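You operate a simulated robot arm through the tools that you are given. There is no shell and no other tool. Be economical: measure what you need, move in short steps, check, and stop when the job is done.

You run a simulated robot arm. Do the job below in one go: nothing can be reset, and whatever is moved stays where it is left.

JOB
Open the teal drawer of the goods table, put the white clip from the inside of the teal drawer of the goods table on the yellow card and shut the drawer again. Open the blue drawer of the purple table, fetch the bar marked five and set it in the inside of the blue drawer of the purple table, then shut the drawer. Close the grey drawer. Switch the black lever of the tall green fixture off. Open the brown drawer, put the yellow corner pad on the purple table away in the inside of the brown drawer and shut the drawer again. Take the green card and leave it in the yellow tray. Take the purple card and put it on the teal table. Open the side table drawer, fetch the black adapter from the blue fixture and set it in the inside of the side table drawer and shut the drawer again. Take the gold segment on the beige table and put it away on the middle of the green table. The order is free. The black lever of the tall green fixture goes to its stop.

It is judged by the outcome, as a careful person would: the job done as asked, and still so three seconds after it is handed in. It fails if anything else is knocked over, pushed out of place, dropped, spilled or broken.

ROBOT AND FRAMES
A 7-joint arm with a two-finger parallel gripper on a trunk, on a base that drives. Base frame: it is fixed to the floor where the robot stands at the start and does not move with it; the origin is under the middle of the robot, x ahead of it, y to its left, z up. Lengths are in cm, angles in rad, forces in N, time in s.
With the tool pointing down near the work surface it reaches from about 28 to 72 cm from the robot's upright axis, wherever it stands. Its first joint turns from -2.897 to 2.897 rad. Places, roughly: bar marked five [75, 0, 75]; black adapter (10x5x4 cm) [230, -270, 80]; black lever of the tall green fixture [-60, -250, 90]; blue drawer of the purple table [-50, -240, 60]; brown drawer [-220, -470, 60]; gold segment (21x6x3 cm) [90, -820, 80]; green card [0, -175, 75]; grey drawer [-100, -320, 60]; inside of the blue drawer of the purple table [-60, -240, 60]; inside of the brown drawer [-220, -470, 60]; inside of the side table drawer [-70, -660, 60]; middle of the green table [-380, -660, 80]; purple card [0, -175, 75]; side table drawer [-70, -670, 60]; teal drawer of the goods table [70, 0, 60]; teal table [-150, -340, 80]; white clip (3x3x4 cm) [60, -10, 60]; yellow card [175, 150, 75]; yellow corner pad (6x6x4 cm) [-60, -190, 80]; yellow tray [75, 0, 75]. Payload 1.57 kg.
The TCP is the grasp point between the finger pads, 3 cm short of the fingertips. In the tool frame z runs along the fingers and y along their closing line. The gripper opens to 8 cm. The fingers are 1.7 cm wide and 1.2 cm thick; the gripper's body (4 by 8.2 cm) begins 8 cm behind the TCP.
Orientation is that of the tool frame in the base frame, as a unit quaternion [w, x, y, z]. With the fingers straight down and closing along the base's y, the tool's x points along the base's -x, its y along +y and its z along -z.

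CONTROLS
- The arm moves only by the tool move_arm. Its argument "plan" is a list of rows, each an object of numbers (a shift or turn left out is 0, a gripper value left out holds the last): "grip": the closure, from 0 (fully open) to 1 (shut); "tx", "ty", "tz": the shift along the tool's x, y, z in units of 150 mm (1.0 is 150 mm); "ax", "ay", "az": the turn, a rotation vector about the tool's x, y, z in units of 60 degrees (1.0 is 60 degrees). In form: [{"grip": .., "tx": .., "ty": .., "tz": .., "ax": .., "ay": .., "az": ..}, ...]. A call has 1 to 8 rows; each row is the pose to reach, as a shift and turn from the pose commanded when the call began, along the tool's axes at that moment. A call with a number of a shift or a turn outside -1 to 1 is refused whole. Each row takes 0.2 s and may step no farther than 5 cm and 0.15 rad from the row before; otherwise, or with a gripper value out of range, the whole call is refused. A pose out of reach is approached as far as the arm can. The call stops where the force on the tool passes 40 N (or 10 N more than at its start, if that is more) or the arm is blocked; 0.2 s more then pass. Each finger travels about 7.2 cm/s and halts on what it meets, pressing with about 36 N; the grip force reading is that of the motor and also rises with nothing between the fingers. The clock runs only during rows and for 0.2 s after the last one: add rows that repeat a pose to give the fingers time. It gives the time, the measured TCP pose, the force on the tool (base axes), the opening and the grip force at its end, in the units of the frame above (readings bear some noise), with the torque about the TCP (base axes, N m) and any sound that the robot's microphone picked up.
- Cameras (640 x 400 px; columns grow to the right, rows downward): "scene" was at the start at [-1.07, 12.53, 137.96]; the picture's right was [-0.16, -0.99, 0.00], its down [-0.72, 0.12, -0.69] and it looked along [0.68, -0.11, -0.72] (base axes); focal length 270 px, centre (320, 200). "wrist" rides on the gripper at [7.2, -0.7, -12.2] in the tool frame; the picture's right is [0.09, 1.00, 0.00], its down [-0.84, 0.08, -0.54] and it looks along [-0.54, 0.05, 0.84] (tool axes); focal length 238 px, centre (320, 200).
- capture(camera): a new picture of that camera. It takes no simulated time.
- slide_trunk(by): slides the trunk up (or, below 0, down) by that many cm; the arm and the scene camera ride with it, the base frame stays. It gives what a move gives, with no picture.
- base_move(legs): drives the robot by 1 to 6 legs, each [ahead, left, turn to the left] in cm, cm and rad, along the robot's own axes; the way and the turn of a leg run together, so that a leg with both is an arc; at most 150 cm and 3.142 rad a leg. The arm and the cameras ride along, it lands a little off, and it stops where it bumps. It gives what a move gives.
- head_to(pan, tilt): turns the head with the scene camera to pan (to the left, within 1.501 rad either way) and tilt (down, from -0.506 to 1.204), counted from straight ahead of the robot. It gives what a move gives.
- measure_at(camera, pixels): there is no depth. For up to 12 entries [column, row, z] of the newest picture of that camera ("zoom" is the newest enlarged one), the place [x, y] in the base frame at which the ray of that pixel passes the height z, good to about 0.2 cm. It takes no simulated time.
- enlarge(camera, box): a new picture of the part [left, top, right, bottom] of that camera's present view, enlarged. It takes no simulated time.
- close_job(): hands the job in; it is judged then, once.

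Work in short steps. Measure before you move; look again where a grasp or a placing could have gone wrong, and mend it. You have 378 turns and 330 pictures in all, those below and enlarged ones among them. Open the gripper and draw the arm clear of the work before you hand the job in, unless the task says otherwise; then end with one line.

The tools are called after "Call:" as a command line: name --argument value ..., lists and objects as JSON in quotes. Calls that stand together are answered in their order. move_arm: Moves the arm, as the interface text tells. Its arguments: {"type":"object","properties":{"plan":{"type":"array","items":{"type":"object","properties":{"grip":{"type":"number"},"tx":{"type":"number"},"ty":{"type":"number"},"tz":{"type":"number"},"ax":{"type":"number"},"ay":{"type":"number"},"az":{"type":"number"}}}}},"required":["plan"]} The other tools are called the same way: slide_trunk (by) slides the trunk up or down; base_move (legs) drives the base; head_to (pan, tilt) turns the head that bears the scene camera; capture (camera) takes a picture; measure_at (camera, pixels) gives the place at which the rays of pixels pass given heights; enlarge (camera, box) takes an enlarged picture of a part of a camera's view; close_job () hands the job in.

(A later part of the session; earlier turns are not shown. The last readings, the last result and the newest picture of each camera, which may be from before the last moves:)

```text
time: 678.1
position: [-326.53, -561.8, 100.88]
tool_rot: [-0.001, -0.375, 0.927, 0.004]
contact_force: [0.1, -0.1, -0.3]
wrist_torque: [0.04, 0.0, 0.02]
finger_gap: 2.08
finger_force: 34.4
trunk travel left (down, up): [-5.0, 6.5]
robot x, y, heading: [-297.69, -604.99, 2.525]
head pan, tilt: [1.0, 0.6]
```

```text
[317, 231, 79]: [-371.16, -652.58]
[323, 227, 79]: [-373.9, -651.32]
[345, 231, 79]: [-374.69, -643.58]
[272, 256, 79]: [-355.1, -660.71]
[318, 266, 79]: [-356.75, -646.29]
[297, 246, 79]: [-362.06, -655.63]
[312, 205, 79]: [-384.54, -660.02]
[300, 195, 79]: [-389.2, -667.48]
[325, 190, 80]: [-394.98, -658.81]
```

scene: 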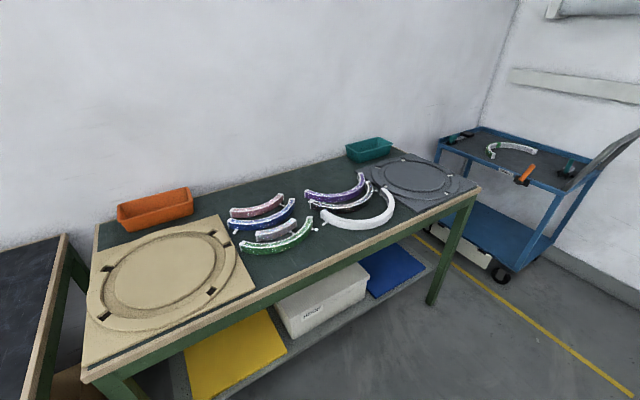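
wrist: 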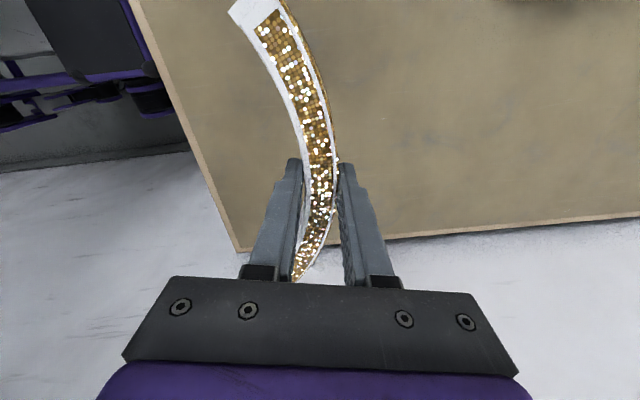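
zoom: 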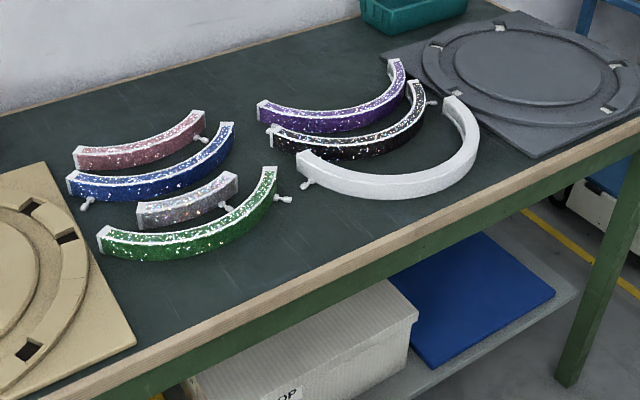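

The only clear room near the middle seems to be between/just in front of the two groups. I move up to the table (robot at F≈107, L≈-685) and look from above with the wrist camera.

Call:
base_move --legs '[[18, 0, 0], [0, 0, 1.543], [21, 0, 0]]'

Call:
head_to --pan -0.2 --tilt 0.8

Call:
capture --camera "scene"

Call:
capture --camera "wrist"

```text
time: 684.7
position: [-369.17, -638.68, 100.93]
tool_rot: [0.003, 0.913, -0.407, -0.002]
contact_force: [-0.4, -0.6, -0.7]
wrist_torque: [-0.03, 0.0, -0.03]
finger_gap: 2.03
finger_force: 34.4
trunk travel left (down, up): [-5.0, 6.5]
robot x, y, heading: [-325.25, -611.23, -2.223]
head pan, tilt: [1.0, 0.6]
```

```text
time: 686.1
position: [-369.16, -638.69, 100.88]
tool_rot: [0.004, 0.914, -0.407, -0.001]
contact_force: [-0.3, -0.7, -0.8]
wrist_torque: [-0.03, 0.0, -0.01]
finger_gap: 2.07
finger_force: 33.9
trunk travel left (down, up): [-5.0, 6.5]
robot x, y, heading: [-325.06, -611.6, -2.22]
head pan, tilt: [-0.201, 0.799]
```

```text
93 pictures are left
```

scene: 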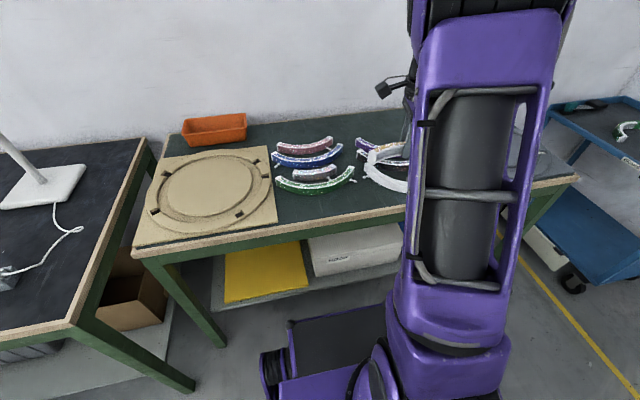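

```text
92 pictures are left
```

wrist: 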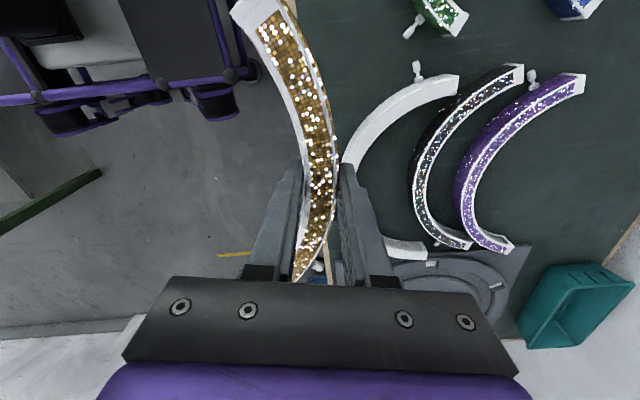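

I'll lay it just in front of the gap, bulge toward the table's middle, chord parallel to the edge: grip point F 97.5, L -740.9. I move over with a 6° turn and check from above.

Call:
move_arm --plan '[{"tx": 0.2, "ty": 0.1, "az": -0.03}, {"tx": 0.4, "ty": 0.2, "az": -0.06}, {"tx": 0.6, "ty": 0.3, "az": -0.1}, {"tx": 0.72, "ty": 0.42, "az": -0.1}]'

Call:
capture --camera "wrist"

Call:
enlarge --camera "scene" --box '[250, 90, 430, 240]'

```text
time: 687.1
position: [-366.62, -650.96, 100.93]
tool_rot: [0.002, 0.934, -0.358, -0.002]
contact_force: [0.1, -0.5, -1.7]
wrist_torque: [-0.03, -0.01, 0.02]
finger_gap: 2.06
finger_force: 34.4
trunk travel left (down, up): [-5.0, 6.5]
robot x, y, heading: [-324.66, -611.44, -2.221]
head pan, tilt: [-0.201, 0.799]
```

```text
91 pictures are left
```

wrist: 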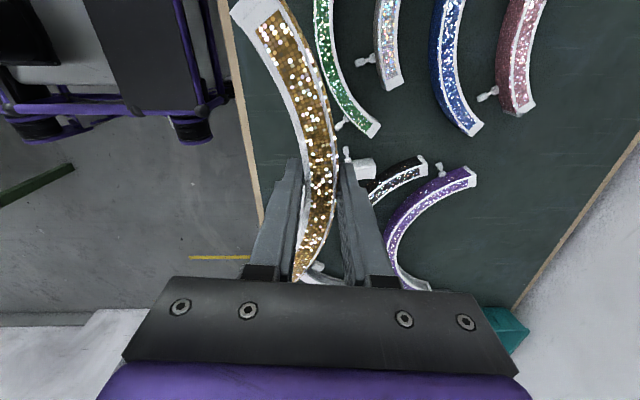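

```text
2.67 times, centred on (340, 165) of scene
```

zoom: 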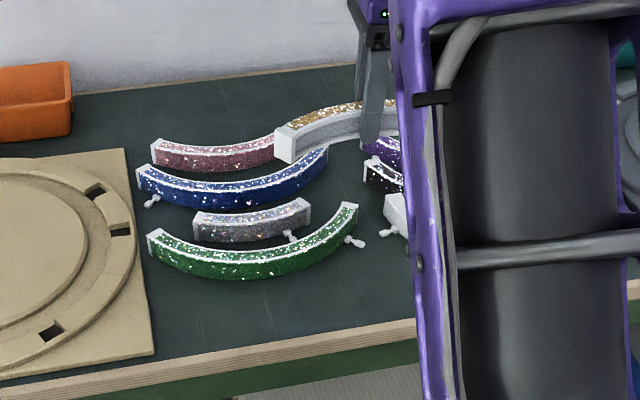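

I measure the gap points in this view: (430,140), (500,150), (550,200), green end (372,132), white end (365,165), front edge (250,120).

Call:
measure_at --camera "wrist" --pixels '[[430, 140, 79], [500, 150, 79], [550, 200, 79], [372, 132, 81], [366, 168, 81], [245, 120, 79], [330, 90, 81], [580, 230, 79], [342, 127, 80]]'

```text
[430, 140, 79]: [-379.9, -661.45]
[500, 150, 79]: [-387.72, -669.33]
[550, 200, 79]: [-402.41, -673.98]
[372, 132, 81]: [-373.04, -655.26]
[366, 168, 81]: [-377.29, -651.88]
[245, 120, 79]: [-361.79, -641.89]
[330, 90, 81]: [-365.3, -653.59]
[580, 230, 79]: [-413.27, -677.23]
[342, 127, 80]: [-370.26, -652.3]
```

The exact middle is a lane only ~5 cm wide with pegs, so the nearest clear place is right in front of it. I adjust slightly (F+1.2, 0.8 cm back), descend to z≈86 and check.

Call:
move_arm --plan '[{"tx": 0.075, "ty": -0.06}, {"tx": 0.075, "ty": -0.06, "tz": 0.3}, {"tx": 0.075, "ty": -0.06, "tz": 0.6}, {"tx": 0.075, "ty": -0.06, "tz": 0.85}, {"tx": 0.075, "ty": -0.06, "tz": 0.98}]'

Call:
capture --camera "wrist"

Call:
enlarge --camera "scene" --box '[270, 130, 430, 240]'

```text
time: 688.3
position: [-365.31, -651.02, 86.08]
tool_rot: [0.004, 0.933, -0.359, -0.002]
contact_force: [0.1, -0.4, -1.7]
wrist_torque: [0.0, 0.0, 0.02]
finger_gap: 2.06
finger_force: 34.0
trunk travel left (down, up): [-5.0, 6.5]
robot x, y, heading: [-325.18, -611.27, -2.224]
head pan, tilt: [-0.201, 0.799]
```

```text
89 pictures are left
```

wrist: 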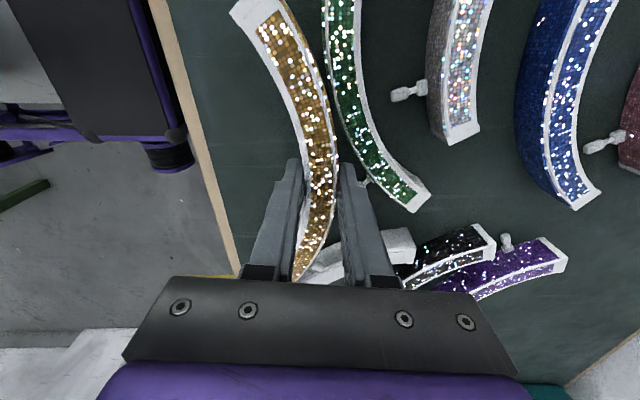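

```text
3.64 times, centred on (350, 185) of scene
```

zoom: 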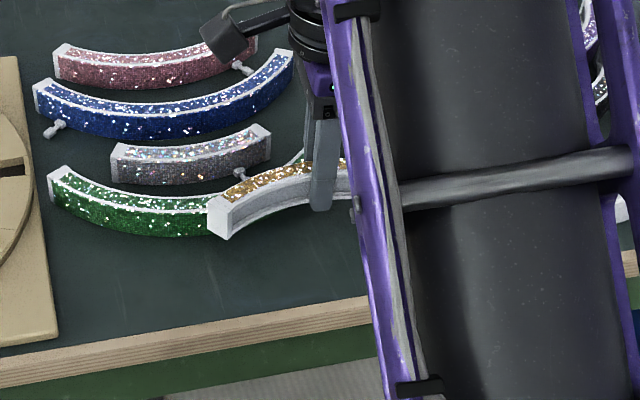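

I measure the green arc's near side: (333,60), (345,125), (366,176), and its end (415,208), against my footprint.

Call:
measure_at --camera "wrist" --pixels '[[326, 40, 81], [333, 90, 81], [348, 135, 81], [368, 172, 81], [412, 210, 81], [368, 180, 80], [385, 240, 81]]'

```text
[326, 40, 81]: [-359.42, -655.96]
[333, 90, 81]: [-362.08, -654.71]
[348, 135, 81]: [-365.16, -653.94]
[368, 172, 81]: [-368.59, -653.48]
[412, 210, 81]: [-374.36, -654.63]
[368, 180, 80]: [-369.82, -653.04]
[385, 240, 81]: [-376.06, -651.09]
```

Green's near side is only ~0.6–1 cm from my footprint, so I shift 2.2 cm toward the robot and 2 cm right, then lower gently.

Call:
move_arm --plan '[{"tx": -0.073, "ty": -0.067}, {"tx": -0.146, "ty": -0.134}, {"tx": -0.146, "ty": -0.134, "tz": 0.08}, {"tx": -0.146, "ty": -0.134, "tz": 0.14}]'

Call:
capture --camera "wrist"

```text
time: 689.3
position: [-365.57, -648.01, 84.17]
tool_rot: [0.004, 0.934, -0.358, -0.003]
contact_force: [0.2, 1.2, -0.4]
wrist_torque: [0.02, -0.01, 0.01]
finger_gap: 2.09
finger_force: 34.4
trunk travel left (down, up): [-5.0, 6.5]
robot x, y, heading: [-325.06, -611.17, -2.223]
head pan, tilt: [-0.201, 0.799]
```

```text
87 pictures are left
```

wrist: 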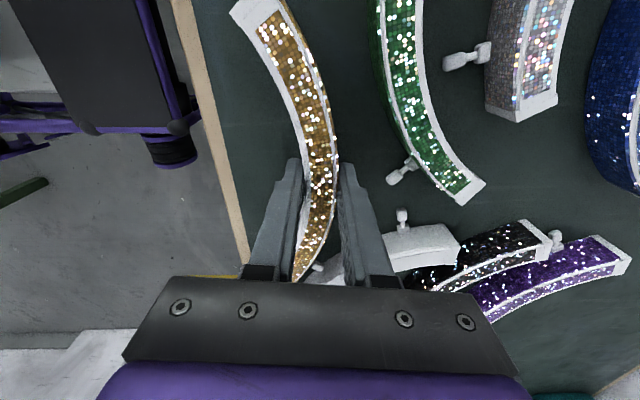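

I check the white arc near the gold's far end: (322,268).

Call:
measure_at --camera "wrist" --pixels '[[318, 272, 81], [330, 262, 81], [298, 278, 84], [232, 240, 79], [250, 15, 84]]'

```text
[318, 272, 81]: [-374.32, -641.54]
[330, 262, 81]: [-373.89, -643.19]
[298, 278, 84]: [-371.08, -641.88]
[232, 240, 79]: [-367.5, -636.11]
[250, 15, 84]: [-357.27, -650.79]
```

I shift 1.5 cm left for clearance from the white arc and lower to contact.

Call:
move_arm --plan '[{"tx": 0.05}, {"tx": 0.1, "ty": -0.009}, {"tx": 0.1, "ty": -0.009, "tz": 0.03}, {"tx": 0.1, "ty": -0.009, "tz": 0.05}, {"tx": 0.1, "ty": -0.009, "tz": 0.065}]'

Call:
enlarge --camera "scene" --box '[270, 130, 430, 240]'

```text
time: 690.5
position: [-364.32, -648.93, 83.11]
tool_rot: [0.003, 0.933, -0.359, -0.002]
contact_force: [0.0, -0.2, -0.8]
wrist_torque: [-0.02, 0.02, 0.0]
finger_gap: 2.06
finger_force: 34.0
trunk travel left (down, up): [-5.0, 6.5]
robot x, y, heading: [-325.33, -611.27, -2.219]
head pan, tilt: [-0.201, 0.799]
```

```text
3.64 times, centred on (350, 185) of scene
```

zoom: 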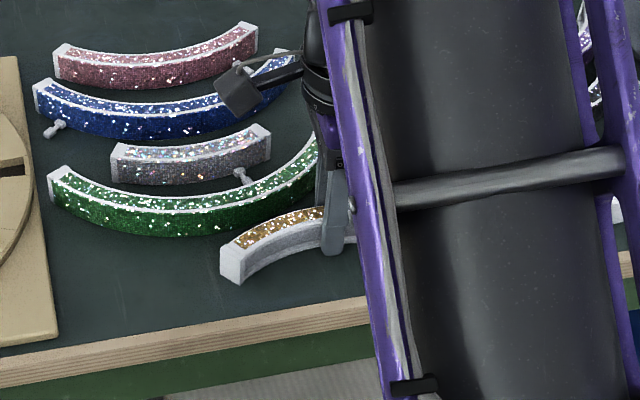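

Still no contact; I lower in 2–3 mm steps.

Call:
move_arm --plan '[{"tz": 0.015}, {"tz": 0.03}, {"tz": 0.045}, {"tz": 0.06}]'

```text
time: 691.4
position: [-364.46, -648.98, 82.96]
tool_rot: [0.007, 0.934, -0.358, -0.004]
contact_force: [7.3, 6.0, 21.7]
wrist_torque: [0.85, -0.57, -0.01]
finger_gap: 2.07
finger_force: 33.6
trunk travel left (down, up): [-5.0, 6.5]
robot x, y, heading: [-324.77, -611.33, -2.221]
head pan, tilt: [-0.201, 0.799]
stopped in row 4: the force on the tool passed its limit at 43 N (the readings are from after the stop); the commanded pose is now the measured one
```

Contact with the mat. I release with a small opening (4 cm) and rise straight up.

Call:
move_arm --plan '[{"grip": 0.55, "tz": -0.01}, {"grip": 0.5, "tz": -0.01}, {"grip": 0.5, "tz": -0.01}, {"tz": -0.1}, {"tz": -0.4}, {"tz": -0.7}, {"tz": -1.0}]'

Call:
capture --camera "wrist"

```text
time: 693.0
position: [-364.24, -648.85, 97.82]
tool_rot: [0.005, 0.934, -0.358, -0.003]
contact_force: [-0.1, -0.8, 0.2]
wrist_torque: [-0.03, 0.01, -0.03]
finger_gap: 3.99
finger_force: 0.1
trunk travel left (down, up): [-5.0, 6.5]
robot x, y, heading: [-325.1, -611.2, -2.224]
head pan, tilt: [-0.201, 0.799]
```

```text
85 pictures are left
```

wrist: 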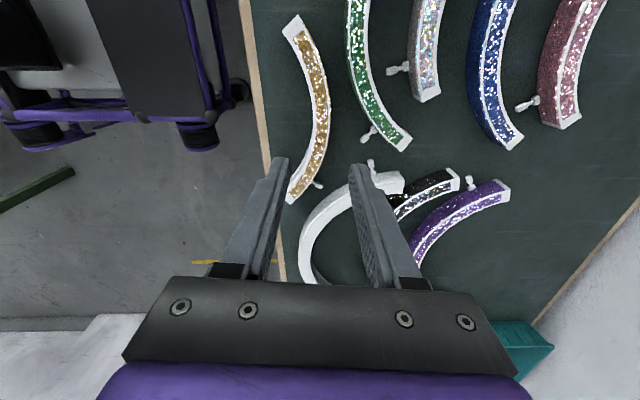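

The segment lies clear of the others but near the front edge. I map the surrounding segments to see if a spot nearer the exact middle exists.

Call:
measure_at --camera "wrist" --pixels '[[410, 145, 81], [368, 137, 80], [430, 98, 81], [390, 70, 80], [512, 148, 81], [575, 125, 81], [402, 172, 81], [372, 162, 80], [457, 172, 81], [508, 183, 81], [470, 176, 80], [518, 106, 80]]'

Call:
measure_at --camera "wrist" --pixels '[[318, 110, 82], [298, 22, 82], [293, 195, 82], [500, 210, 81], [460, 235, 81], [425, 262, 81], [330, 200, 81], [305, 240, 81], [372, 80, 81], [388, 120, 81], [480, 80, 81], [490, 125, 81]]'

```text
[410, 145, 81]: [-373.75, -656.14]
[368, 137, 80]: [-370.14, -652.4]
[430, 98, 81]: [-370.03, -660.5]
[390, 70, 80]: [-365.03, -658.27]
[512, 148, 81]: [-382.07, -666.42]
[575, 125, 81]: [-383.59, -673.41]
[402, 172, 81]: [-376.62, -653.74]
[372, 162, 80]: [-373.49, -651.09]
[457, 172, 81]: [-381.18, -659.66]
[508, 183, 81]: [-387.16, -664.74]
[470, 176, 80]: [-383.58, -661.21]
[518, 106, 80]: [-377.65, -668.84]
```

```text
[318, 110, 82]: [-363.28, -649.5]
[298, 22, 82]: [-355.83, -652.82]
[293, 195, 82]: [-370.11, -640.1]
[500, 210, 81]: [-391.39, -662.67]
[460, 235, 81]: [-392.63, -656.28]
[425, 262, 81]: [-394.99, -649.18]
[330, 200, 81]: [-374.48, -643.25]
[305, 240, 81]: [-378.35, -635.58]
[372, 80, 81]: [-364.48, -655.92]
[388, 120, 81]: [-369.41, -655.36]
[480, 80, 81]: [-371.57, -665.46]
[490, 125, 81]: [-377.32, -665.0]
```

No clear spot nearer the exact middle exists or is reachable, so it stays there. Next, the black adapter: I retract the arm, back off, strafe to the central aisle, and reverse along it.

Call:
move_arm --plan '[{"ty": -0.3}, {"ty": -0.6}, {"ty": -0.8}]'

Call:
base_move --legs '[[-20, 0, 0.008], [0, 82, 0], [-150, 0, 0], [-150, 0, 0], [-120, 0, 0]]'

Call:
head_to --pan 1.4 --tilt 0.4

Call:
capture --camera "scene"

```text
time: 693.8
position: [-356.15, -639.82, 97.58]
tool_rot: [0.005, 0.934, -0.358, -0.002]
contact_force: [0.8, -0.4, -1.0]
wrist_torque: [0.01, -0.02, 0.01]
finger_gap: 4.02
finger_force: 0.0
trunk travel left (down, up): [-5.0, 6.5]
robot x, y, heading: [-324.74, -611.56, -2.222]
head pan, tilt: [-0.201, 0.799]
```

```text
time: 722.9
position: [-31.32, -333.73, 97.6]
tool_rot: [0.006, 0.938, -0.346, -0.003]
contact_force: [-0.7, -0.7, 0.0]
wrist_torque: [0.03, 0.0, -0.02]
finger_gap: 4.03
finger_force: 0.2
trunk travel left (down, up): [-5.0, 6.5]
robot x, y, heading: [-0.72, -304.83, -2.198]
head pan, tilt: [-0.201, 0.799]
```

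```text
time: 724.5
position: [-31.2, -333.83, 97.66]
tool_rot: [0.005, 0.938, -0.346, -0.003]
contact_force: [-0.3, 0.1, -0.3]
wrist_torque: [-0.02, 0.02, -0.05]
finger_gap: 4.02
finger_force: 0.0
trunk travel left (down, up): [-5.0, 6.5]
robot x, y, heading: [-0.78, -304.49, -2.198]
head pan, tilt: [1.4, 0.4]
```

```text
84 pictures are left
```

scene: 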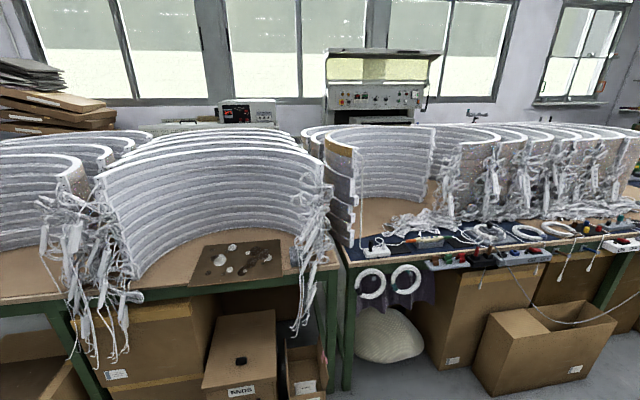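

I continue back 110 cm and turn left to face the +F side near the chair.

Call:
base_move --legs '[[-110, 0, 0], [0, 0, 1.555]]'

Call:
head_to --pan 0.35 --tilt 0.45

Call:
capture --camera "scene"

```text
time: 734.0
position: [92.04, -247.27, 97.55]
tool_rot: [0.005, 0.915, 0.403, 0.001]
contact_force: [-0.4, 0.5, -0.4]
wrist_torque: [-0.01, -0.01, 0.02]
finger_gap: 3.98
finger_force: 0.0
trunk travel left (down, up): [-5.0, 6.5]
robot x, y, heading: [63.61, -215.99, -0.656]
head pan, tilt: [1.4, 0.4]
```

```text
time: 735.3
position: [92.18, -247.21, 97.67]
tool_rot: [0.006, 0.915, 0.404, 0.001]
contact_force: [0.1, -0.3, -0.4]
wrist_torque: [0.02, 0.02, 0.03]
finger_gap: 3.99
finger_force: 0.0
trunk travel left (down, up): [-5.0, 6.5]
robot x, y, heading: [63.76, -215.81, -0.661]
head pan, tilt: [0.351, 0.45]
```

```text
83 pictures are left
```

scene: 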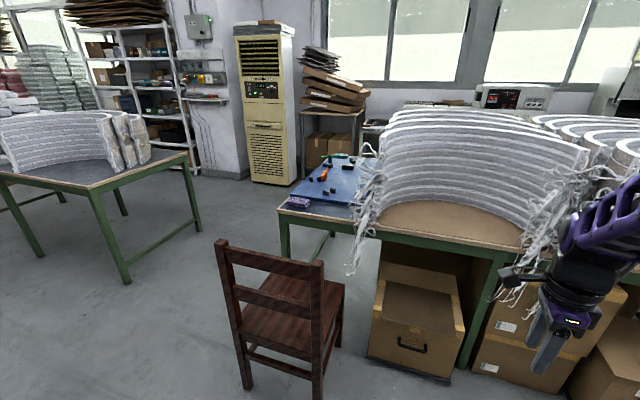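

The blue board ("blue fixture") is on the near end of that table, beyond the chair. I enlarge and measure.

Call:
enlarge --camera "scene" --box '[260, 130, 420, 250]'

Call:
measure_at --camera "scene" --pixels '[[280, 208, 79], [378, 233, 79], [302, 178, 79], [345, 167, 80], [330, 189, 80], [200, 230, 0], [125, 283, 0], [240, 385, 0], [340, 345, 0], [190, 150, 79], [98, 190, 79]]'

```text
3.33 times, centred on (340, 190) of scene
```

zoom: 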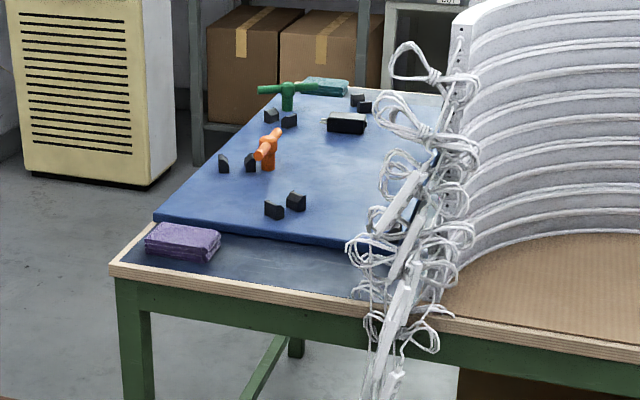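

```text
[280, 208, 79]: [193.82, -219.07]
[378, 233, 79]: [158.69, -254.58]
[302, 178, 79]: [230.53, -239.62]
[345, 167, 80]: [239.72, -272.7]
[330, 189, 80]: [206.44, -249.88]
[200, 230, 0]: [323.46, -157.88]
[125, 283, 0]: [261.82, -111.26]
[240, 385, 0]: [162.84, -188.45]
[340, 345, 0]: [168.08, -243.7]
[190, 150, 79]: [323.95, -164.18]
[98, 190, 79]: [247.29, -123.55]
```

The adapter is at about F 355, L -74, ~17 cm in from the table's left end (L≈-58). I drive around the chair into the gap (L≈5), up to F 355, and turn right to face it.

Call:
base_move --legs '[[0, 0, 0.017], [0, 138, 0], [90, 0, 0], [84, 0, 0], [0, 0, -1.57], [8, 0, 0]]'

Call:
head_to --pan 0 --tilt 0.7

Call:
capture --camera "scene"

Call:
capture --camera "wrist"

```text
time: 762.0
position: [249.78, -243.93, 97.64]
tool_rot: [0.004, 0.938, -0.347, -0.003]
contact_force: [0.7, -0.2, -0.2]
wrist_torque: [0.02, 0.0, 0.01]
finger_gap: 4.0
finger_force: 0.0
trunk travel left (down, up): [-5.0, 6.5]
robot x, y, heading: [280.66, -214.52, -2.197]
head pan, tilt: [0.351, 0.45]
```

```text
time: 762.8
position: [249.69, -243.83, 97.59]
tool_rot: [0.006, 0.938, -0.346, -0.003]
contact_force: [0.0, 0.2, -0.4]
wrist_torque: [0.01, 0.02, 0.0]
finger_gap: 4.02
finger_force: 0.0
trunk travel left (down, up): [-5.0, 6.5]
robot x, y, heading: [280.48, -214.47, -2.195]
head pan, tilt: [0.0, 0.7]
```

```text
81 pictures are left
```

scene: 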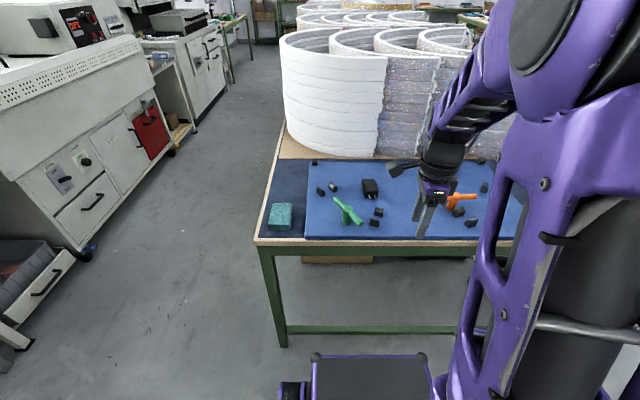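

```text
80 pictures are left
```

wrist: 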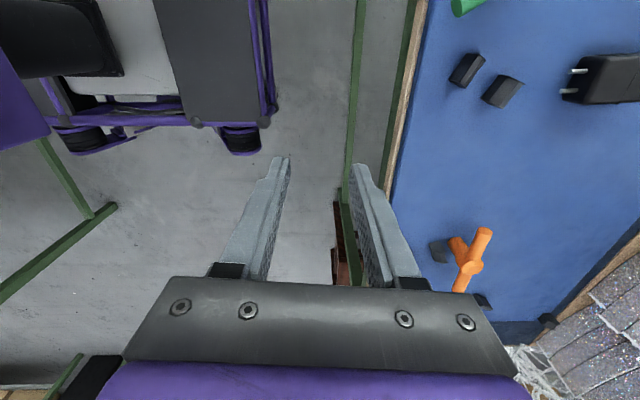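

The adapter is at scene (370,187), wrist (608,80), prongs toward me. I enlarge and measure.

Call:
enlarge --camera "scene" --box '[330, 160, 430, 235]'

Call:
measure_at --camera "scene" --pixels '[[370, 187, 80], [370, 187, 83], [254, 243, 79], [300, 240, 79]]'

Call:
measure_at --camera "wrist" --pixels '[[608, 80, 83], [585, 80, 83], [635, 78, 83], [608, 57, 83], [608, 103, 80], [395, 150, 79]]'

```text
5.33 times, centred on (380, 198) of scene
```

zoom: 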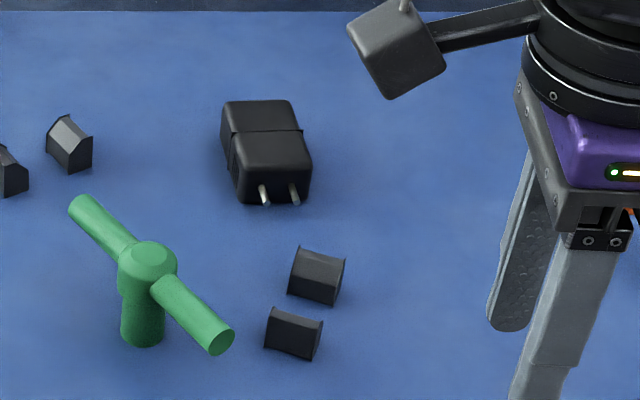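

```text
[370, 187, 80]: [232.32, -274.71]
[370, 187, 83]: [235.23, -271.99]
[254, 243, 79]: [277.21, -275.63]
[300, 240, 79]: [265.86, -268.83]
```

```text
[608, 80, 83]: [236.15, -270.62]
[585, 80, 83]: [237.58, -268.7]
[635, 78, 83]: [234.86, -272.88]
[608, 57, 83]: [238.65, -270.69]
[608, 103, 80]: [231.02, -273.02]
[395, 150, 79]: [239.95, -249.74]
```

I turn the tool for sideways closing and drive 9 cm ahead.

Call:
move_arm --plan '[{"az": -0.142, "grip": 0.0}, {"az": -0.285}, {"az": -0.428}, {"az": -0.571}, {"az": -0.714}, {"az": -0.857}, {"az": -1.0}]'

Call:
move_arm --plan '[{"az": -0.14}, {"az": -0.28}, {"az": -0.42}, {"az": -0.54}]'

Call:
base_move --legs '[[9, 0, 0]]'

Call:
capture --camera "wrist"

```text
time: 764.4
position: [249.75, -243.8, 97.55]
tool_rot: [0.003, 0.985, 0.17, -0.005]
contact_force: [-1.0, 0.0, -1.3]
wrist_torque: [0.0, 0.03, -0.01]
finger_gap: 8.01
finger_force: 0.0
trunk travel left (down, up): [-5.0, 6.5]
robot x, y, heading: [280.63, -214.74, -2.195]
head pan, tilt: [0.0, 0.7]
```

```text
time: 765.4
position: [249.72, -243.86, 97.61]
tool_rot: [0.002, 0.9, 0.437, -0.006]
contact_force: [-0.4, -0.4, -0.7]
wrist_torque: [-0.03, 0.0, 0.01]
finger_gap: 7.99
finger_force: 0.0
trunk travel left (down, up): [-5.0, 6.5]
robot x, y, heading: [280.4, -214.95, -2.197]
head pan, tilt: [0.0, 0.7]
```

```text
time: 766.5
position: [244.54, -251.18, 97.61]
tool_rot: [0.001, 0.899, 0.437, -0.006]
contact_force: [-0.1, 0.0, 0.4]
wrist_torque: [0.0, 0.0, 0.02]
finger_gap: 8.0
finger_force: 0.1
trunk travel left (down, up): [-5.0, 6.5]
robot x, y, heading: [275.34, -222.04, -2.196]
head pan, tilt: [0.0, 0.7]
```

```text
78 pictures are left
```

wrist: 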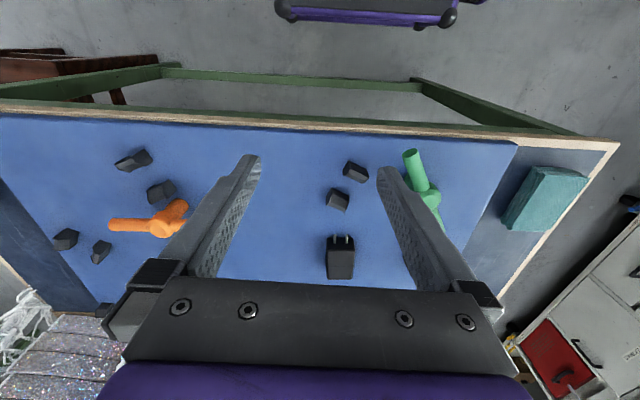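

I measure the adapter: body corners (327,247), (354,247), centre (340,262).

Call:
measure_at --camera "wrist" --pixels '[[340, 262, 83], [327, 250, 83], [354, 250, 83], [353, 277, 83], [341, 237, 81], [410, 155, 85]]'

```text
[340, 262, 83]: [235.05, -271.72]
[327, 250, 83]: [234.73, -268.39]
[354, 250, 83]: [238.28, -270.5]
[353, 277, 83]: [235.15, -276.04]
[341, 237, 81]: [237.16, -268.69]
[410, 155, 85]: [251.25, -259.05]
```

Body ~4.1 cm wide, yaw ≈7°. I move over it in two moves with a yaw correction.

Call:
move_arm --plan '[{"tx": -0.25, "ty": 0.1, "az": -0.04}, {"tx": -0.5, "ty": 0.2, "az": -0.08}, {"tx": -0.75, "ty": 0.3, "az": -0.125}, {"tx": -0.9, "ty": 0.35, "az": -0.125}]'

Call:
move_arm --plan '[{"tx": -0.3, "ty": -0.035}, {"tx": -0.581, "ty": -0.07}, {"tx": -0.581, "ty": -0.07, "tz": 0.25}]'

Call:
capture --camera "wrist"

```text
time: 767.5
position: [240.27, -264.97, 97.68]
tool_rot: [0.001, 0.869, 0.495, -0.006]
contact_force: [-1.0, -0.1, -0.1]
wrist_torque: [0.01, 0.01, -0.02]
finger_gap: 8.0
finger_force: 0.0
trunk travel left (down, up): [-5.0, 6.5]
robot x, y, heading: [274.84, -221.58, -2.193]
head pan, tilt: [0.0, 0.7]
```

```text
time: 768.3
position: [235.13, -271.96, 94.16]
tool_rot: [0.002, 0.869, 0.495, -0.006]
contact_force: [-0.8, -0.3, 0.5]
wrist_torque: [0.01, -0.01, 0.02]
finger_gap: 7.99
finger_force: 0.0
trunk travel left (down, up): [-5.0, 6.5]
robot x, y, heading: [275.08, -221.76, -2.197]
head pan, tilt: [0.0, 0.7]
```

```text
77 pictures are left
```

wrist: 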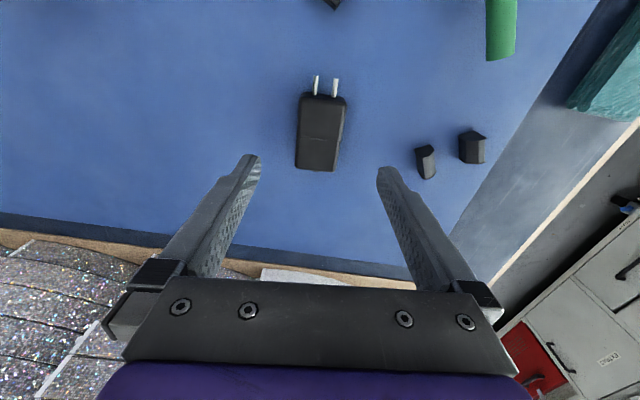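

Call:
measure_at --camera "wrist" --pixels '[[322, 133, 83], [301, 98, 83], [345, 98, 83], [336, 168, 83], [298, 166, 83]]'

```text
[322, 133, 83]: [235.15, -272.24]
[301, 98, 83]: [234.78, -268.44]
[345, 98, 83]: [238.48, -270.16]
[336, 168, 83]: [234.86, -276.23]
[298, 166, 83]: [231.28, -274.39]
```

Centred. I descend 10 cm and close.

Call:
move_arm --plan '[{"tz": 0.25}, {"tz": 0.45}, {"tz": 0.6}, {"tz": 0.66}, {"tz": 0.66, "grip": 1.0}, {"tz": 0.66, "grip": 1.0}, {"tz": 0.66, "grip": 1.0}]'

Call:
move_arm --plan '[{"tz": -0.1}, {"tz": -0.4}, {"tz": -0.7}, {"tz": -1.0}]'

Call:
capture --camera "wrist"

```text
time: 769.9
position: [234.83, -272.01, 84.38]
tool_rot: [0.002, 0.869, 0.494, -0.006]
contact_force: [1.2, 0.7, -1.0]
wrist_torque: [-0.02, 0.01, 0.01]
finger_gap: 4.56
finger_force: 35.9
trunk travel left (down, up): [-5.0, 6.5]
robot x, y, heading: [275.25, -221.5, -2.193]
head pan, tilt: [0.0, 0.7]
```

```text
time: 770.9
position: [235.06, -271.99, 99.19]
tool_rot: [0.001, 0.869, 0.495, -0.005]
contact_force: [1.4, -0.1, -1.2]
wrist_torque: [0.07, -0.05, -0.02]
finger_gap: 4.55
finger_force: 36.3
trunk travel left (down, up): [-5.0, 6.5]
robot x, y, heading: [275.22, -221.37, -2.197]
head pan, tilt: [0.0, 0.7]
```

```text
76 pictures are left
```

wrist: 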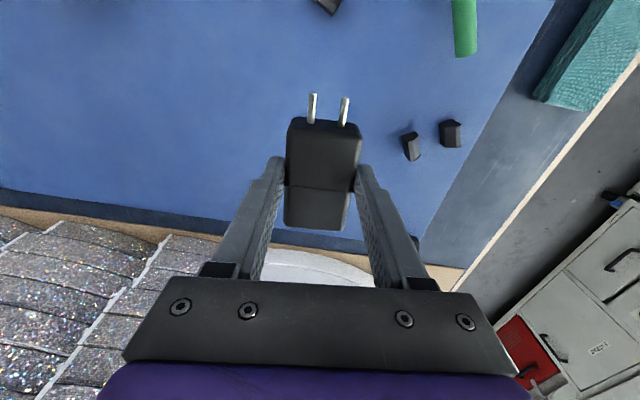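

Adapter held (4.55 cm). I retract and drive back around the chair, along the central aisle to the side table.

Call:
move_arm --plan '[{"tx": 0.3}, {"tx": 0.6}, {"tx": 0.9}, {"tx": 1.0, "tz": -0.1}]'

Call:
base_move --legs '[[-15, 0, -0.018], [0, -90, 0], [0, -81, 0], [150, 0, 0], [150, 0, 0], [150, 0, 0]]'

```text
time: 771.9
position: [242.62, -258.99, 100.48]
tool_rot: [0.001, 0.869, 0.496, -0.006]
contact_force: [0.2, 0.2, -0.2]
wrist_torque: [0.03, 0.0, 0.01]
finger_gap: 4.56
finger_force: 35.5
trunk travel left (down, up): [-5.0, 6.5]
robot x, y, heading: [275.24, -221.4, -2.197]
head pan, tilt: [0.0, 0.7]
```

```text
time: 810.8
position: [-160.17, -498.64, 100.45]
tool_rot: [0.002, 0.877, 0.481, -0.006]
contact_force: [-0.3, -0.1, -1.4]
wrist_torque: [0.02, 0.01, 0.01]
finger_gap: 4.53
finger_force: 36.1
trunk travel left (down, up): [-5.0, 6.5]
robot x, y, heading: [-126.44, -462.37, -2.229]
head pan, tilt: [0.0, 0.7]
```

Call:
base_move --legs '[[0, 0, 0.015], [150, 0, 0], [54, 0, 0], [0, 0, 1.571], [0, 0, 1.571]]'

```text
time: 829.0
position: [-214.38, -589.11, 100.56]
tool_rot: [0.007, -0.474, 0.881, 0.002]
contact_force: [-0.5, 0.3, -1.0]
wrist_torque: [0.0, 0.0, 0.0]
finger_gap: 4.54
finger_force: 35.9
trunk travel left (down, up): [-5.0, 6.5]
robot x, y, heading: [-248.85, -624.9, 0.9]
head pan, tilt: [0.0, 0.7]
```

Call:
base_move --legs '[[0, 0, 0.027], [0, -84, 0], [0, -82, 0]]'

Call:
head_to --pan 0 --tilt 0.75

Call:
capture --camera "scene"

Call:
capture --camera "wrist"

```text
time: 845.7
position: [-83.07, -688.69, 100.55]
tool_rot: [0.006, -0.485, 0.875, 0.001]
contact_force: [-0.2, 0.6, -1.4]
wrist_torque: [0.02, 0.01, 0.03]
finger_gap: 4.52
finger_force: 36.1
trunk travel left (down, up): [-5.0, 6.5]
robot x, y, heading: [-116.09, -725.24, 0.917]
head pan, tilt: [0.0, 0.7]
```

```text
time: 846.4
position: [-82.98, -688.81, 100.54]
tool_rot: [0.006, -0.483, 0.875, 0.001]
contact_force: [0.4, -0.6, -1.2]
wrist_torque: [0.01, -0.02, -0.01]
finger_gap: 4.54
finger_force: 36.3
trunk travel left (down, up): [-5.0, 6.5]
robot x, y, heading: [-116.47, -725.05, 0.918]
head pan, tilt: [0.0, 0.75]
```

```text
75 pictures are left
```

scene: 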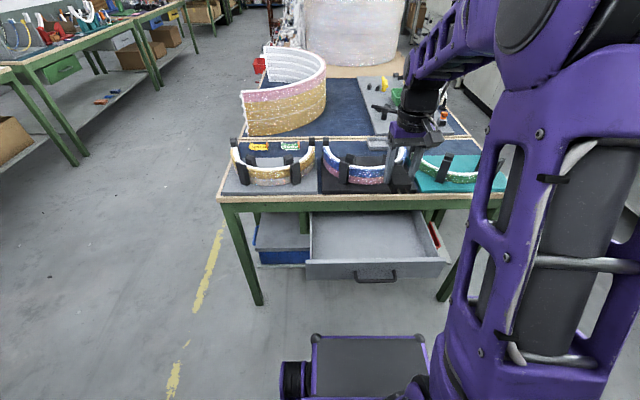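

```text
74 pictures are left
```

wrist: 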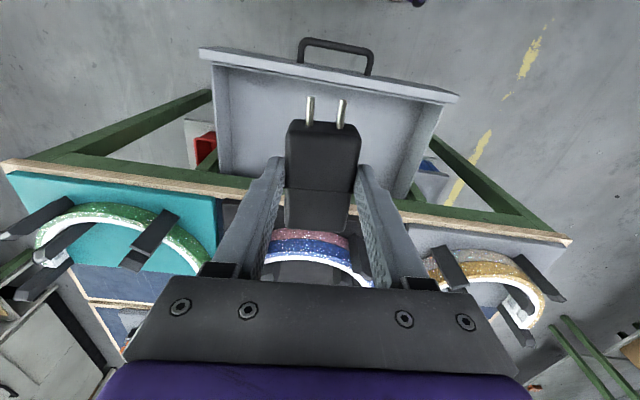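

The drawer is ready. I measure its interior: floor (260,120), (400,130), front inner edge (330,78), table edge (330,195).

Call:
measure_at --camera "wrist" --pixels '[[240, 120, 61], [405, 130, 61], [330, 82, 67], [225, 75, 67], [440, 102, 67], [240, 190, 79], [390, 208, 79]]'

Call:
measure_at --camera "scene" --pixels '[[375, 240, 61], [375, 262, 68], [312, 262, 68], [440, 258, 68]]'

```text
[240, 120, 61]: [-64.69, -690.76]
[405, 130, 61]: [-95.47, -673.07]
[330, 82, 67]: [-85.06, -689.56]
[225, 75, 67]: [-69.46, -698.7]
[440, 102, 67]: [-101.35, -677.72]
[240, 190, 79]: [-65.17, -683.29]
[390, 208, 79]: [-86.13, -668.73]
```

```text
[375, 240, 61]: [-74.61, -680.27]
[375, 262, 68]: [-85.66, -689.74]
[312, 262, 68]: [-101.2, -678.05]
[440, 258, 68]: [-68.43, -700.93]
```

I move 6.5 cm forward over the drawer (F 345, L -594) and descend in stages.

Call:
move_arm --plan '[{"tx": -0.22, "ty": 0.045}, {"tx": -0.442, "ty": 0.091}, {"tx": -0.442, "ty": 0.091, "tz": 0.3}, {"tx": -0.442, "ty": 0.091, "tz": 0.6}, {"tx": -0.442, "ty": 0.091, "tz": 0.9}]'

Call:
move_arm --plan '[{"tz": 0.3}, {"tz": 0.6}, {"tz": 0.75}]'

Call:
capture --camera "wrist"

Call:
enlarge --camera "scene" --box '[290, 150, 460, 290]'

```text
time: 847.6
position: [-80.52, -682.22, 87.0]
tool_rot: [0.006, -0.484, 0.875, 0.001]
contact_force: [0.8, -0.7, -1.9]
wrist_torque: [0.0, -0.01, -0.01]
finger_gap: 4.53
finger_force: 35.8
trunk travel left (down, up): [-5.0, 6.5]
robot x, y, heading: [-116.6, -725.03, 0.92]
head pan, tilt: [0.0, 0.75]
```

```text
time: 848.4
position: [-80.33, -682.25, 75.93]
tool_rot: [0.006, -0.483, 0.875, 0.001]
contact_force: [-0.9, 0.0, -0.7]
wrist_torque: [-0.01, -0.01, -0.01]
finger_gap: 4.54
finger_force: 35.7
trunk travel left (down, up): [-5.0, 6.5]
robot x, y, heading: [-116.23, -724.97, 0.92]
head pan, tilt: [0.0, 0.75]
```

```text
73 pictures are left
```

wrist: 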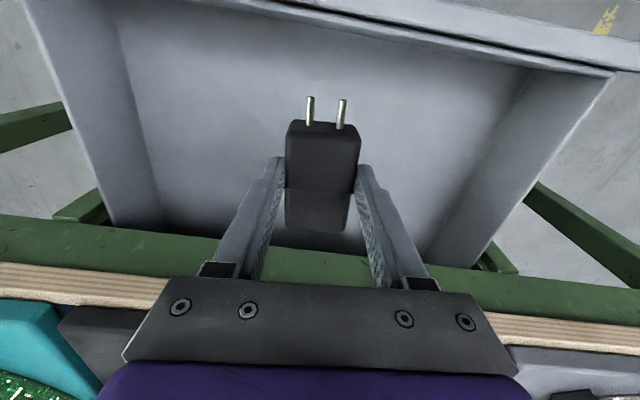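

```text
2.86 times, centred on (375, 220) of scene
```

zoom: 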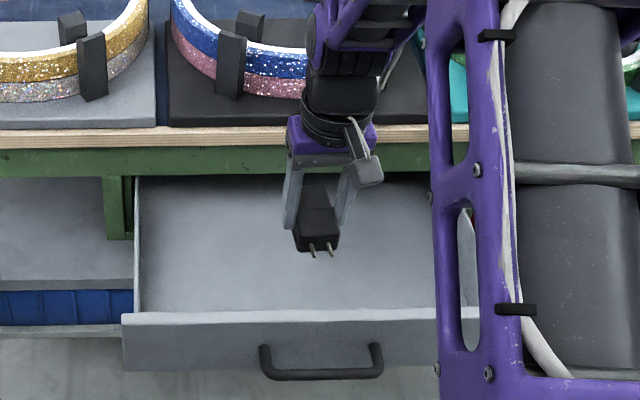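

Plenty of room; I shift 2 cm back from the apron and lower 8 cm, then small steps.

Call:
move_arm --plan '[{"tx": 0.13, "tz": 0.1}, {"tx": 0.13, "tz": 0.3}, {"tx": 0.13, "tz": 0.48}, {"tx": 0.13, "tz": 0.55}]'

Call:
move_arm --plan '[{"tz": 0.025}, {"tz": 0.05}, {"tz": 0.075}, {"tz": 0.1}, {"tz": 0.125}, {"tz": 0.15}]'

```text
time: 849.4
position: [-81.25, -683.83, 67.53]
tool_rot: [0.006, -0.484, 0.875, 0.001]
contact_force: [0.6, 1.0, -1.1]
wrist_torque: [-0.02, 0.0, -0.01]
finger_gap: 4.48
finger_force: 36.2
trunk travel left (down, up): [-5.0, 6.5]
robot x, y, heading: [-116.29, -725.5, 0.924]
head pan, tilt: [0.0, 0.75]
```

```text
time: 850.8
position: [-81.19, -683.62, 65.64]
tool_rot: [0.009, -0.484, 0.875, 0.002]
contact_force: [0.4, 0.4, 33.9]
wrist_torque: [0.16, 0.03, 0.0]
finger_gap: 4.62
finger_force: 36.1
trunk travel left (down, up): [-5.0, 6.5]
robot x, y, heading: [-116.33, -725.11, 0.919]
head pan, tilt: [0.0, 0.75]
```

Contact with the drawer floor. I release and rise.

Call:
move_arm --plan '[{"grip": 0.25, "tz": -0.01}, {"grip": 0.2, "tz": -0.01}, {"grip": 0.2, "tz": -0.01}, {"tz": -0.15}, {"tz": -0.45}, {"tz": -0.75}, {"tz": -1.0}]'

Call:
capture --camera "wrist"

```text
time: 852.4
position: [-81.49, -683.84, 80.44]
tool_rot: [0.005, -0.484, 0.875, 0.0]
contact_force: [-0.5, 0.3, -0.9]
wrist_torque: [-0.02, -0.02, 0.0]
finger_gap: 6.38
finger_force: 0.2
trunk travel left (down, up): [-5.0, 6.5]
robot x, y, heading: [-116.66, -725.01, 0.921]
head pan, tilt: [0.0, 0.75]
```

```text
71 pictures are left
```

wrist: 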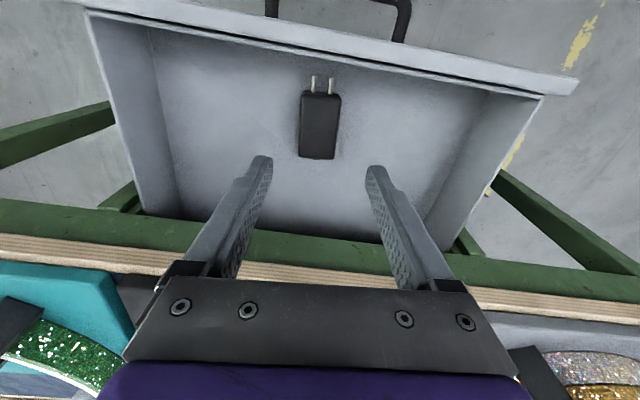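

Adapter lies in the drawer. I back 8 cm and bring the shut fingers in front of the handle bar (L≈-608, z≈65).

Call:
base_move --legs '[[-8, 0, 0]]'

Call:
move_arm --plan '[{"tx": 0.2, "ty": 0.03, "az": 0.03, "grip": 1.0}, {"tx": 0.4, "ty": 0.06, "az": 0.06}, {"tx": 0.58, "ty": 0.1, "az": 0.08}, {"tx": 0.58, "ty": 0.1, "az": 0.08}]'

Call:
capture --camera "wrist"

```text
time: 853.4
position: [-86.35, -690.12, 80.27]
tool_rot: [0.007, -0.484, 0.875, 0.001]
contact_force: [0.5, -0.6, -0.4]
wrist_torque: [0.01, -0.01, 0.0]
finger_gap: 6.41
finger_force: 0.1
trunk travel left (down, up): [-5.0, 6.5]
robot x, y, heading: [-121.13, -731.67, 0.919]
head pan, tilt: [0.0, 0.75]
```

```text
time: 854.4
position: [-92.17, -696.77, 80.22]
tool_rot: [0.006, -0.447, 0.894, 0.001]
contact_force: [0.2, 1.9, -0.8]
wrist_torque: [0.03, 0.03, -0.04]
finger_gap: 0.0
finger_force: 21.2
trunk travel left (down, up): [-5.0, 6.5]
robot x, y, heading: [-121.2, -731.14, 0.922]
head pan, tilt: [0.0, 0.75]
```

```text
70 pictures are left
```

wrist: 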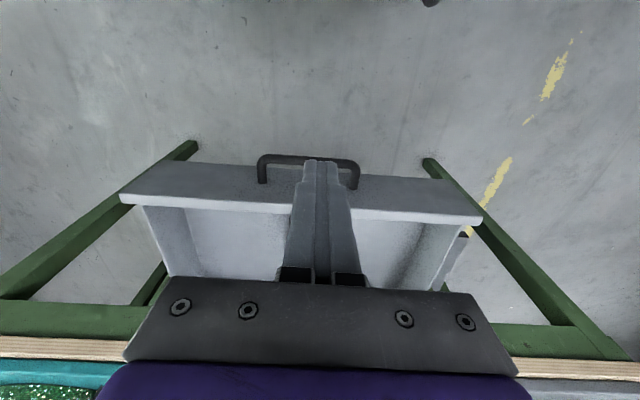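

Call:
measure_at --camera "wrist" --pixels '[[285, 157, 65], [340, 160, 65], [240, 207, 70]]'

```text
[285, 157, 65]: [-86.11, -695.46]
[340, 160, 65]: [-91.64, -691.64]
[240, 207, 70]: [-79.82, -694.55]
```

Bar at L -608; TCP at -612.7. I tilt 25°, lower 14 cm, and push forward.

Call:
move_arm --plan '[{"ay": -0.138}, {"ay": -0.277}, {"ay": -0.417}, {"ay": -0.417}]'

Call:
move_arm --plan '[{"tz": 0.22, "tx": 0.103}, {"tz": 0.44, "tx": 0.205}, {"tz": 0.66, "tx": 0.308}, {"tz": 0.86, "tx": 0.401}]'

Call:
capture --camera "wrist"

```text
time: 855.4
position: [-92.31, -696.79, 80.19]
tool_rot: [0.2, -0.436, 0.872, 0.097]
contact_force: [-0.1, 0.4, 0.3]
wrist_torque: [0.01, 0.01, -0.01]
finger_gap: 0.0
finger_force: 21.5
trunk travel left (down, up): [-5.0, 6.5]
robot x, y, heading: [-121.25, -731.28, 0.917]
head pan, tilt: [0.0, 0.75]
```

```text
time: 856.4
position: [-92.02, -696.65, 65.91]
tool_rot: [0.2, -0.436, 0.872, 0.098]
contact_force: [0.8, 1.2, 0.6]
wrist_torque: [0.04, 0.03, -0.01]
finger_gap: 0.0
finger_force: 21.3
trunk travel left (down, up): [-5.0, 6.5]
robot x, y, heading: [-121.37, -731.54, 0.921]
head pan, tilt: [0.0, 0.75]
```

```text
69 pictures are left
```

wrist: 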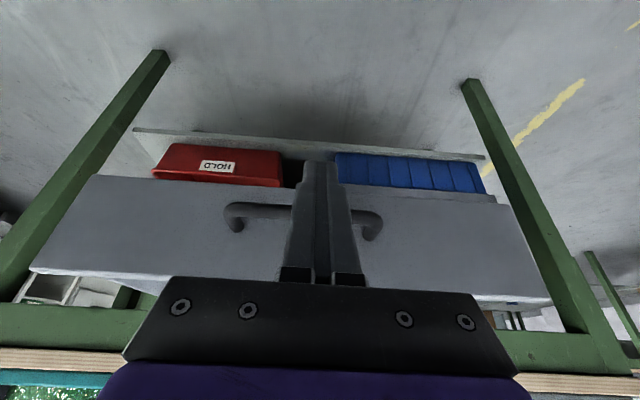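

In place. I push forward 15 cm.

Call:
move_arm --plan '[{"tx": -0.12, "tz": 0.056}, {"tx": -0.25, "tz": 0.117}, {"tx": -0.38, "tz": 0.177}, {"tx": -0.51, "tz": 0.238}, {"tx": -0.64, "tz": 0.299}, {"tx": -0.77, "tz": 0.36}, {"tx": -0.906, "tz": 0.423}]'

Call:
enlarge --camera "scene" --box '[290, 150, 460, 290]'

```text
time: 858.0
position: [-83.06, -684.67, 66.28]
tool_rot: [0.201, -0.434, 0.873, 0.098]
contact_force: [0.2, 0.8, -1.0]
wrist_torque: [0.02, 0.0, -0.01]
finger_gap: 0.02
finger_force: 21.5
trunk travel left (down, up): [-5.0, 6.5]
robot x, y, heading: [-121.53, -731.48, 0.916]
head pan, tilt: [0.0, 0.75]
```

```text
2.86 times, centred on (375, 220) of scene
```

zoom: 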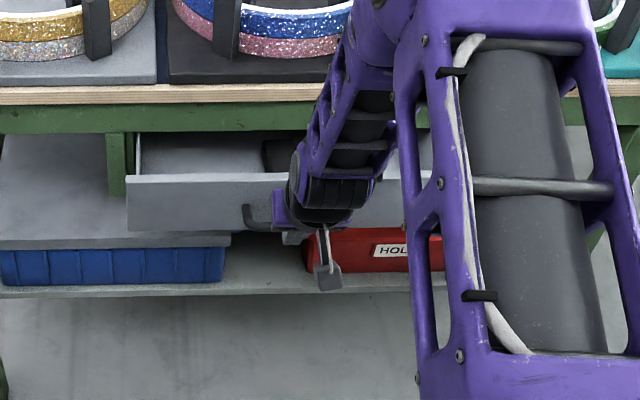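

Closing well. I continue 6 cm, then gently to the stop.

Call:
move_arm --plan '[{"tx": -0.12, "tz": 0.056}, {"tx": -0.24, "tz": 0.112}, {"tx": -0.36, "tz": 0.168}, {"tx": -0.42, "tz": 0.196}, {"tx": -0.46, "tz": 0.215}, {"tx": -0.5, "tz": 0.233}]'

Call:
move_arm --plan '[{"tx": -0.04, "tz": 0.019}, {"tx": -0.08, "tz": 0.037}, {"tx": -0.12, "tz": 0.056}, {"tx": -0.16, "tz": 0.075}]'

Call:
enlarge --camera "scene" --box '[290, 150, 460, 290]'

```text
time: 859.4
position: [-78.47, -678.5, 65.84]
tool_rot: [0.194, -0.436, 0.874, 0.095]
contact_force: [-16.4, -22.8, -0.7]
wrist_torque: [-0.25, 0.22, 0.1]
finger_gap: 0.02
finger_force: 21.0
trunk travel left (down, up): [-5.0, 6.5]
robot x, y, heading: [-120.96, -731.51, 0.919]
head pan, tilt: [0.0, 0.75]
```

```text
time: 859.8
position: [-78.42, -678.45, 65.65]
tool_rot: [0.191, -0.436, 0.874, 0.093]
contact_force: [-0.2, 0.2, 0.1]
wrist_torque: [0.01, -0.03, -0.02]
finger_gap: 0.0
finger_force: 21.6
trunk travel left (down, up): [-5.0, 6.5]
robot x, y, heading: [-120.97, -731.29, 0.922]
head pan, tilt: [0.0, 0.75]
stopped in row 1: the force on the tool passed its limit at 43 N (the readings are from after the stop); the commanded pose is now the measured one
```

```text
2.86 times, centred on (375, 220) of scene
```

zoom: 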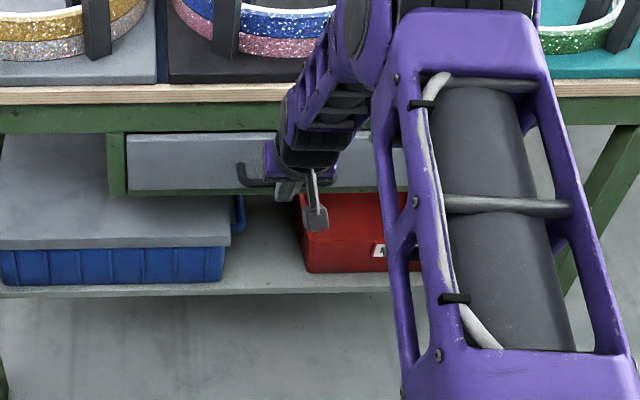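

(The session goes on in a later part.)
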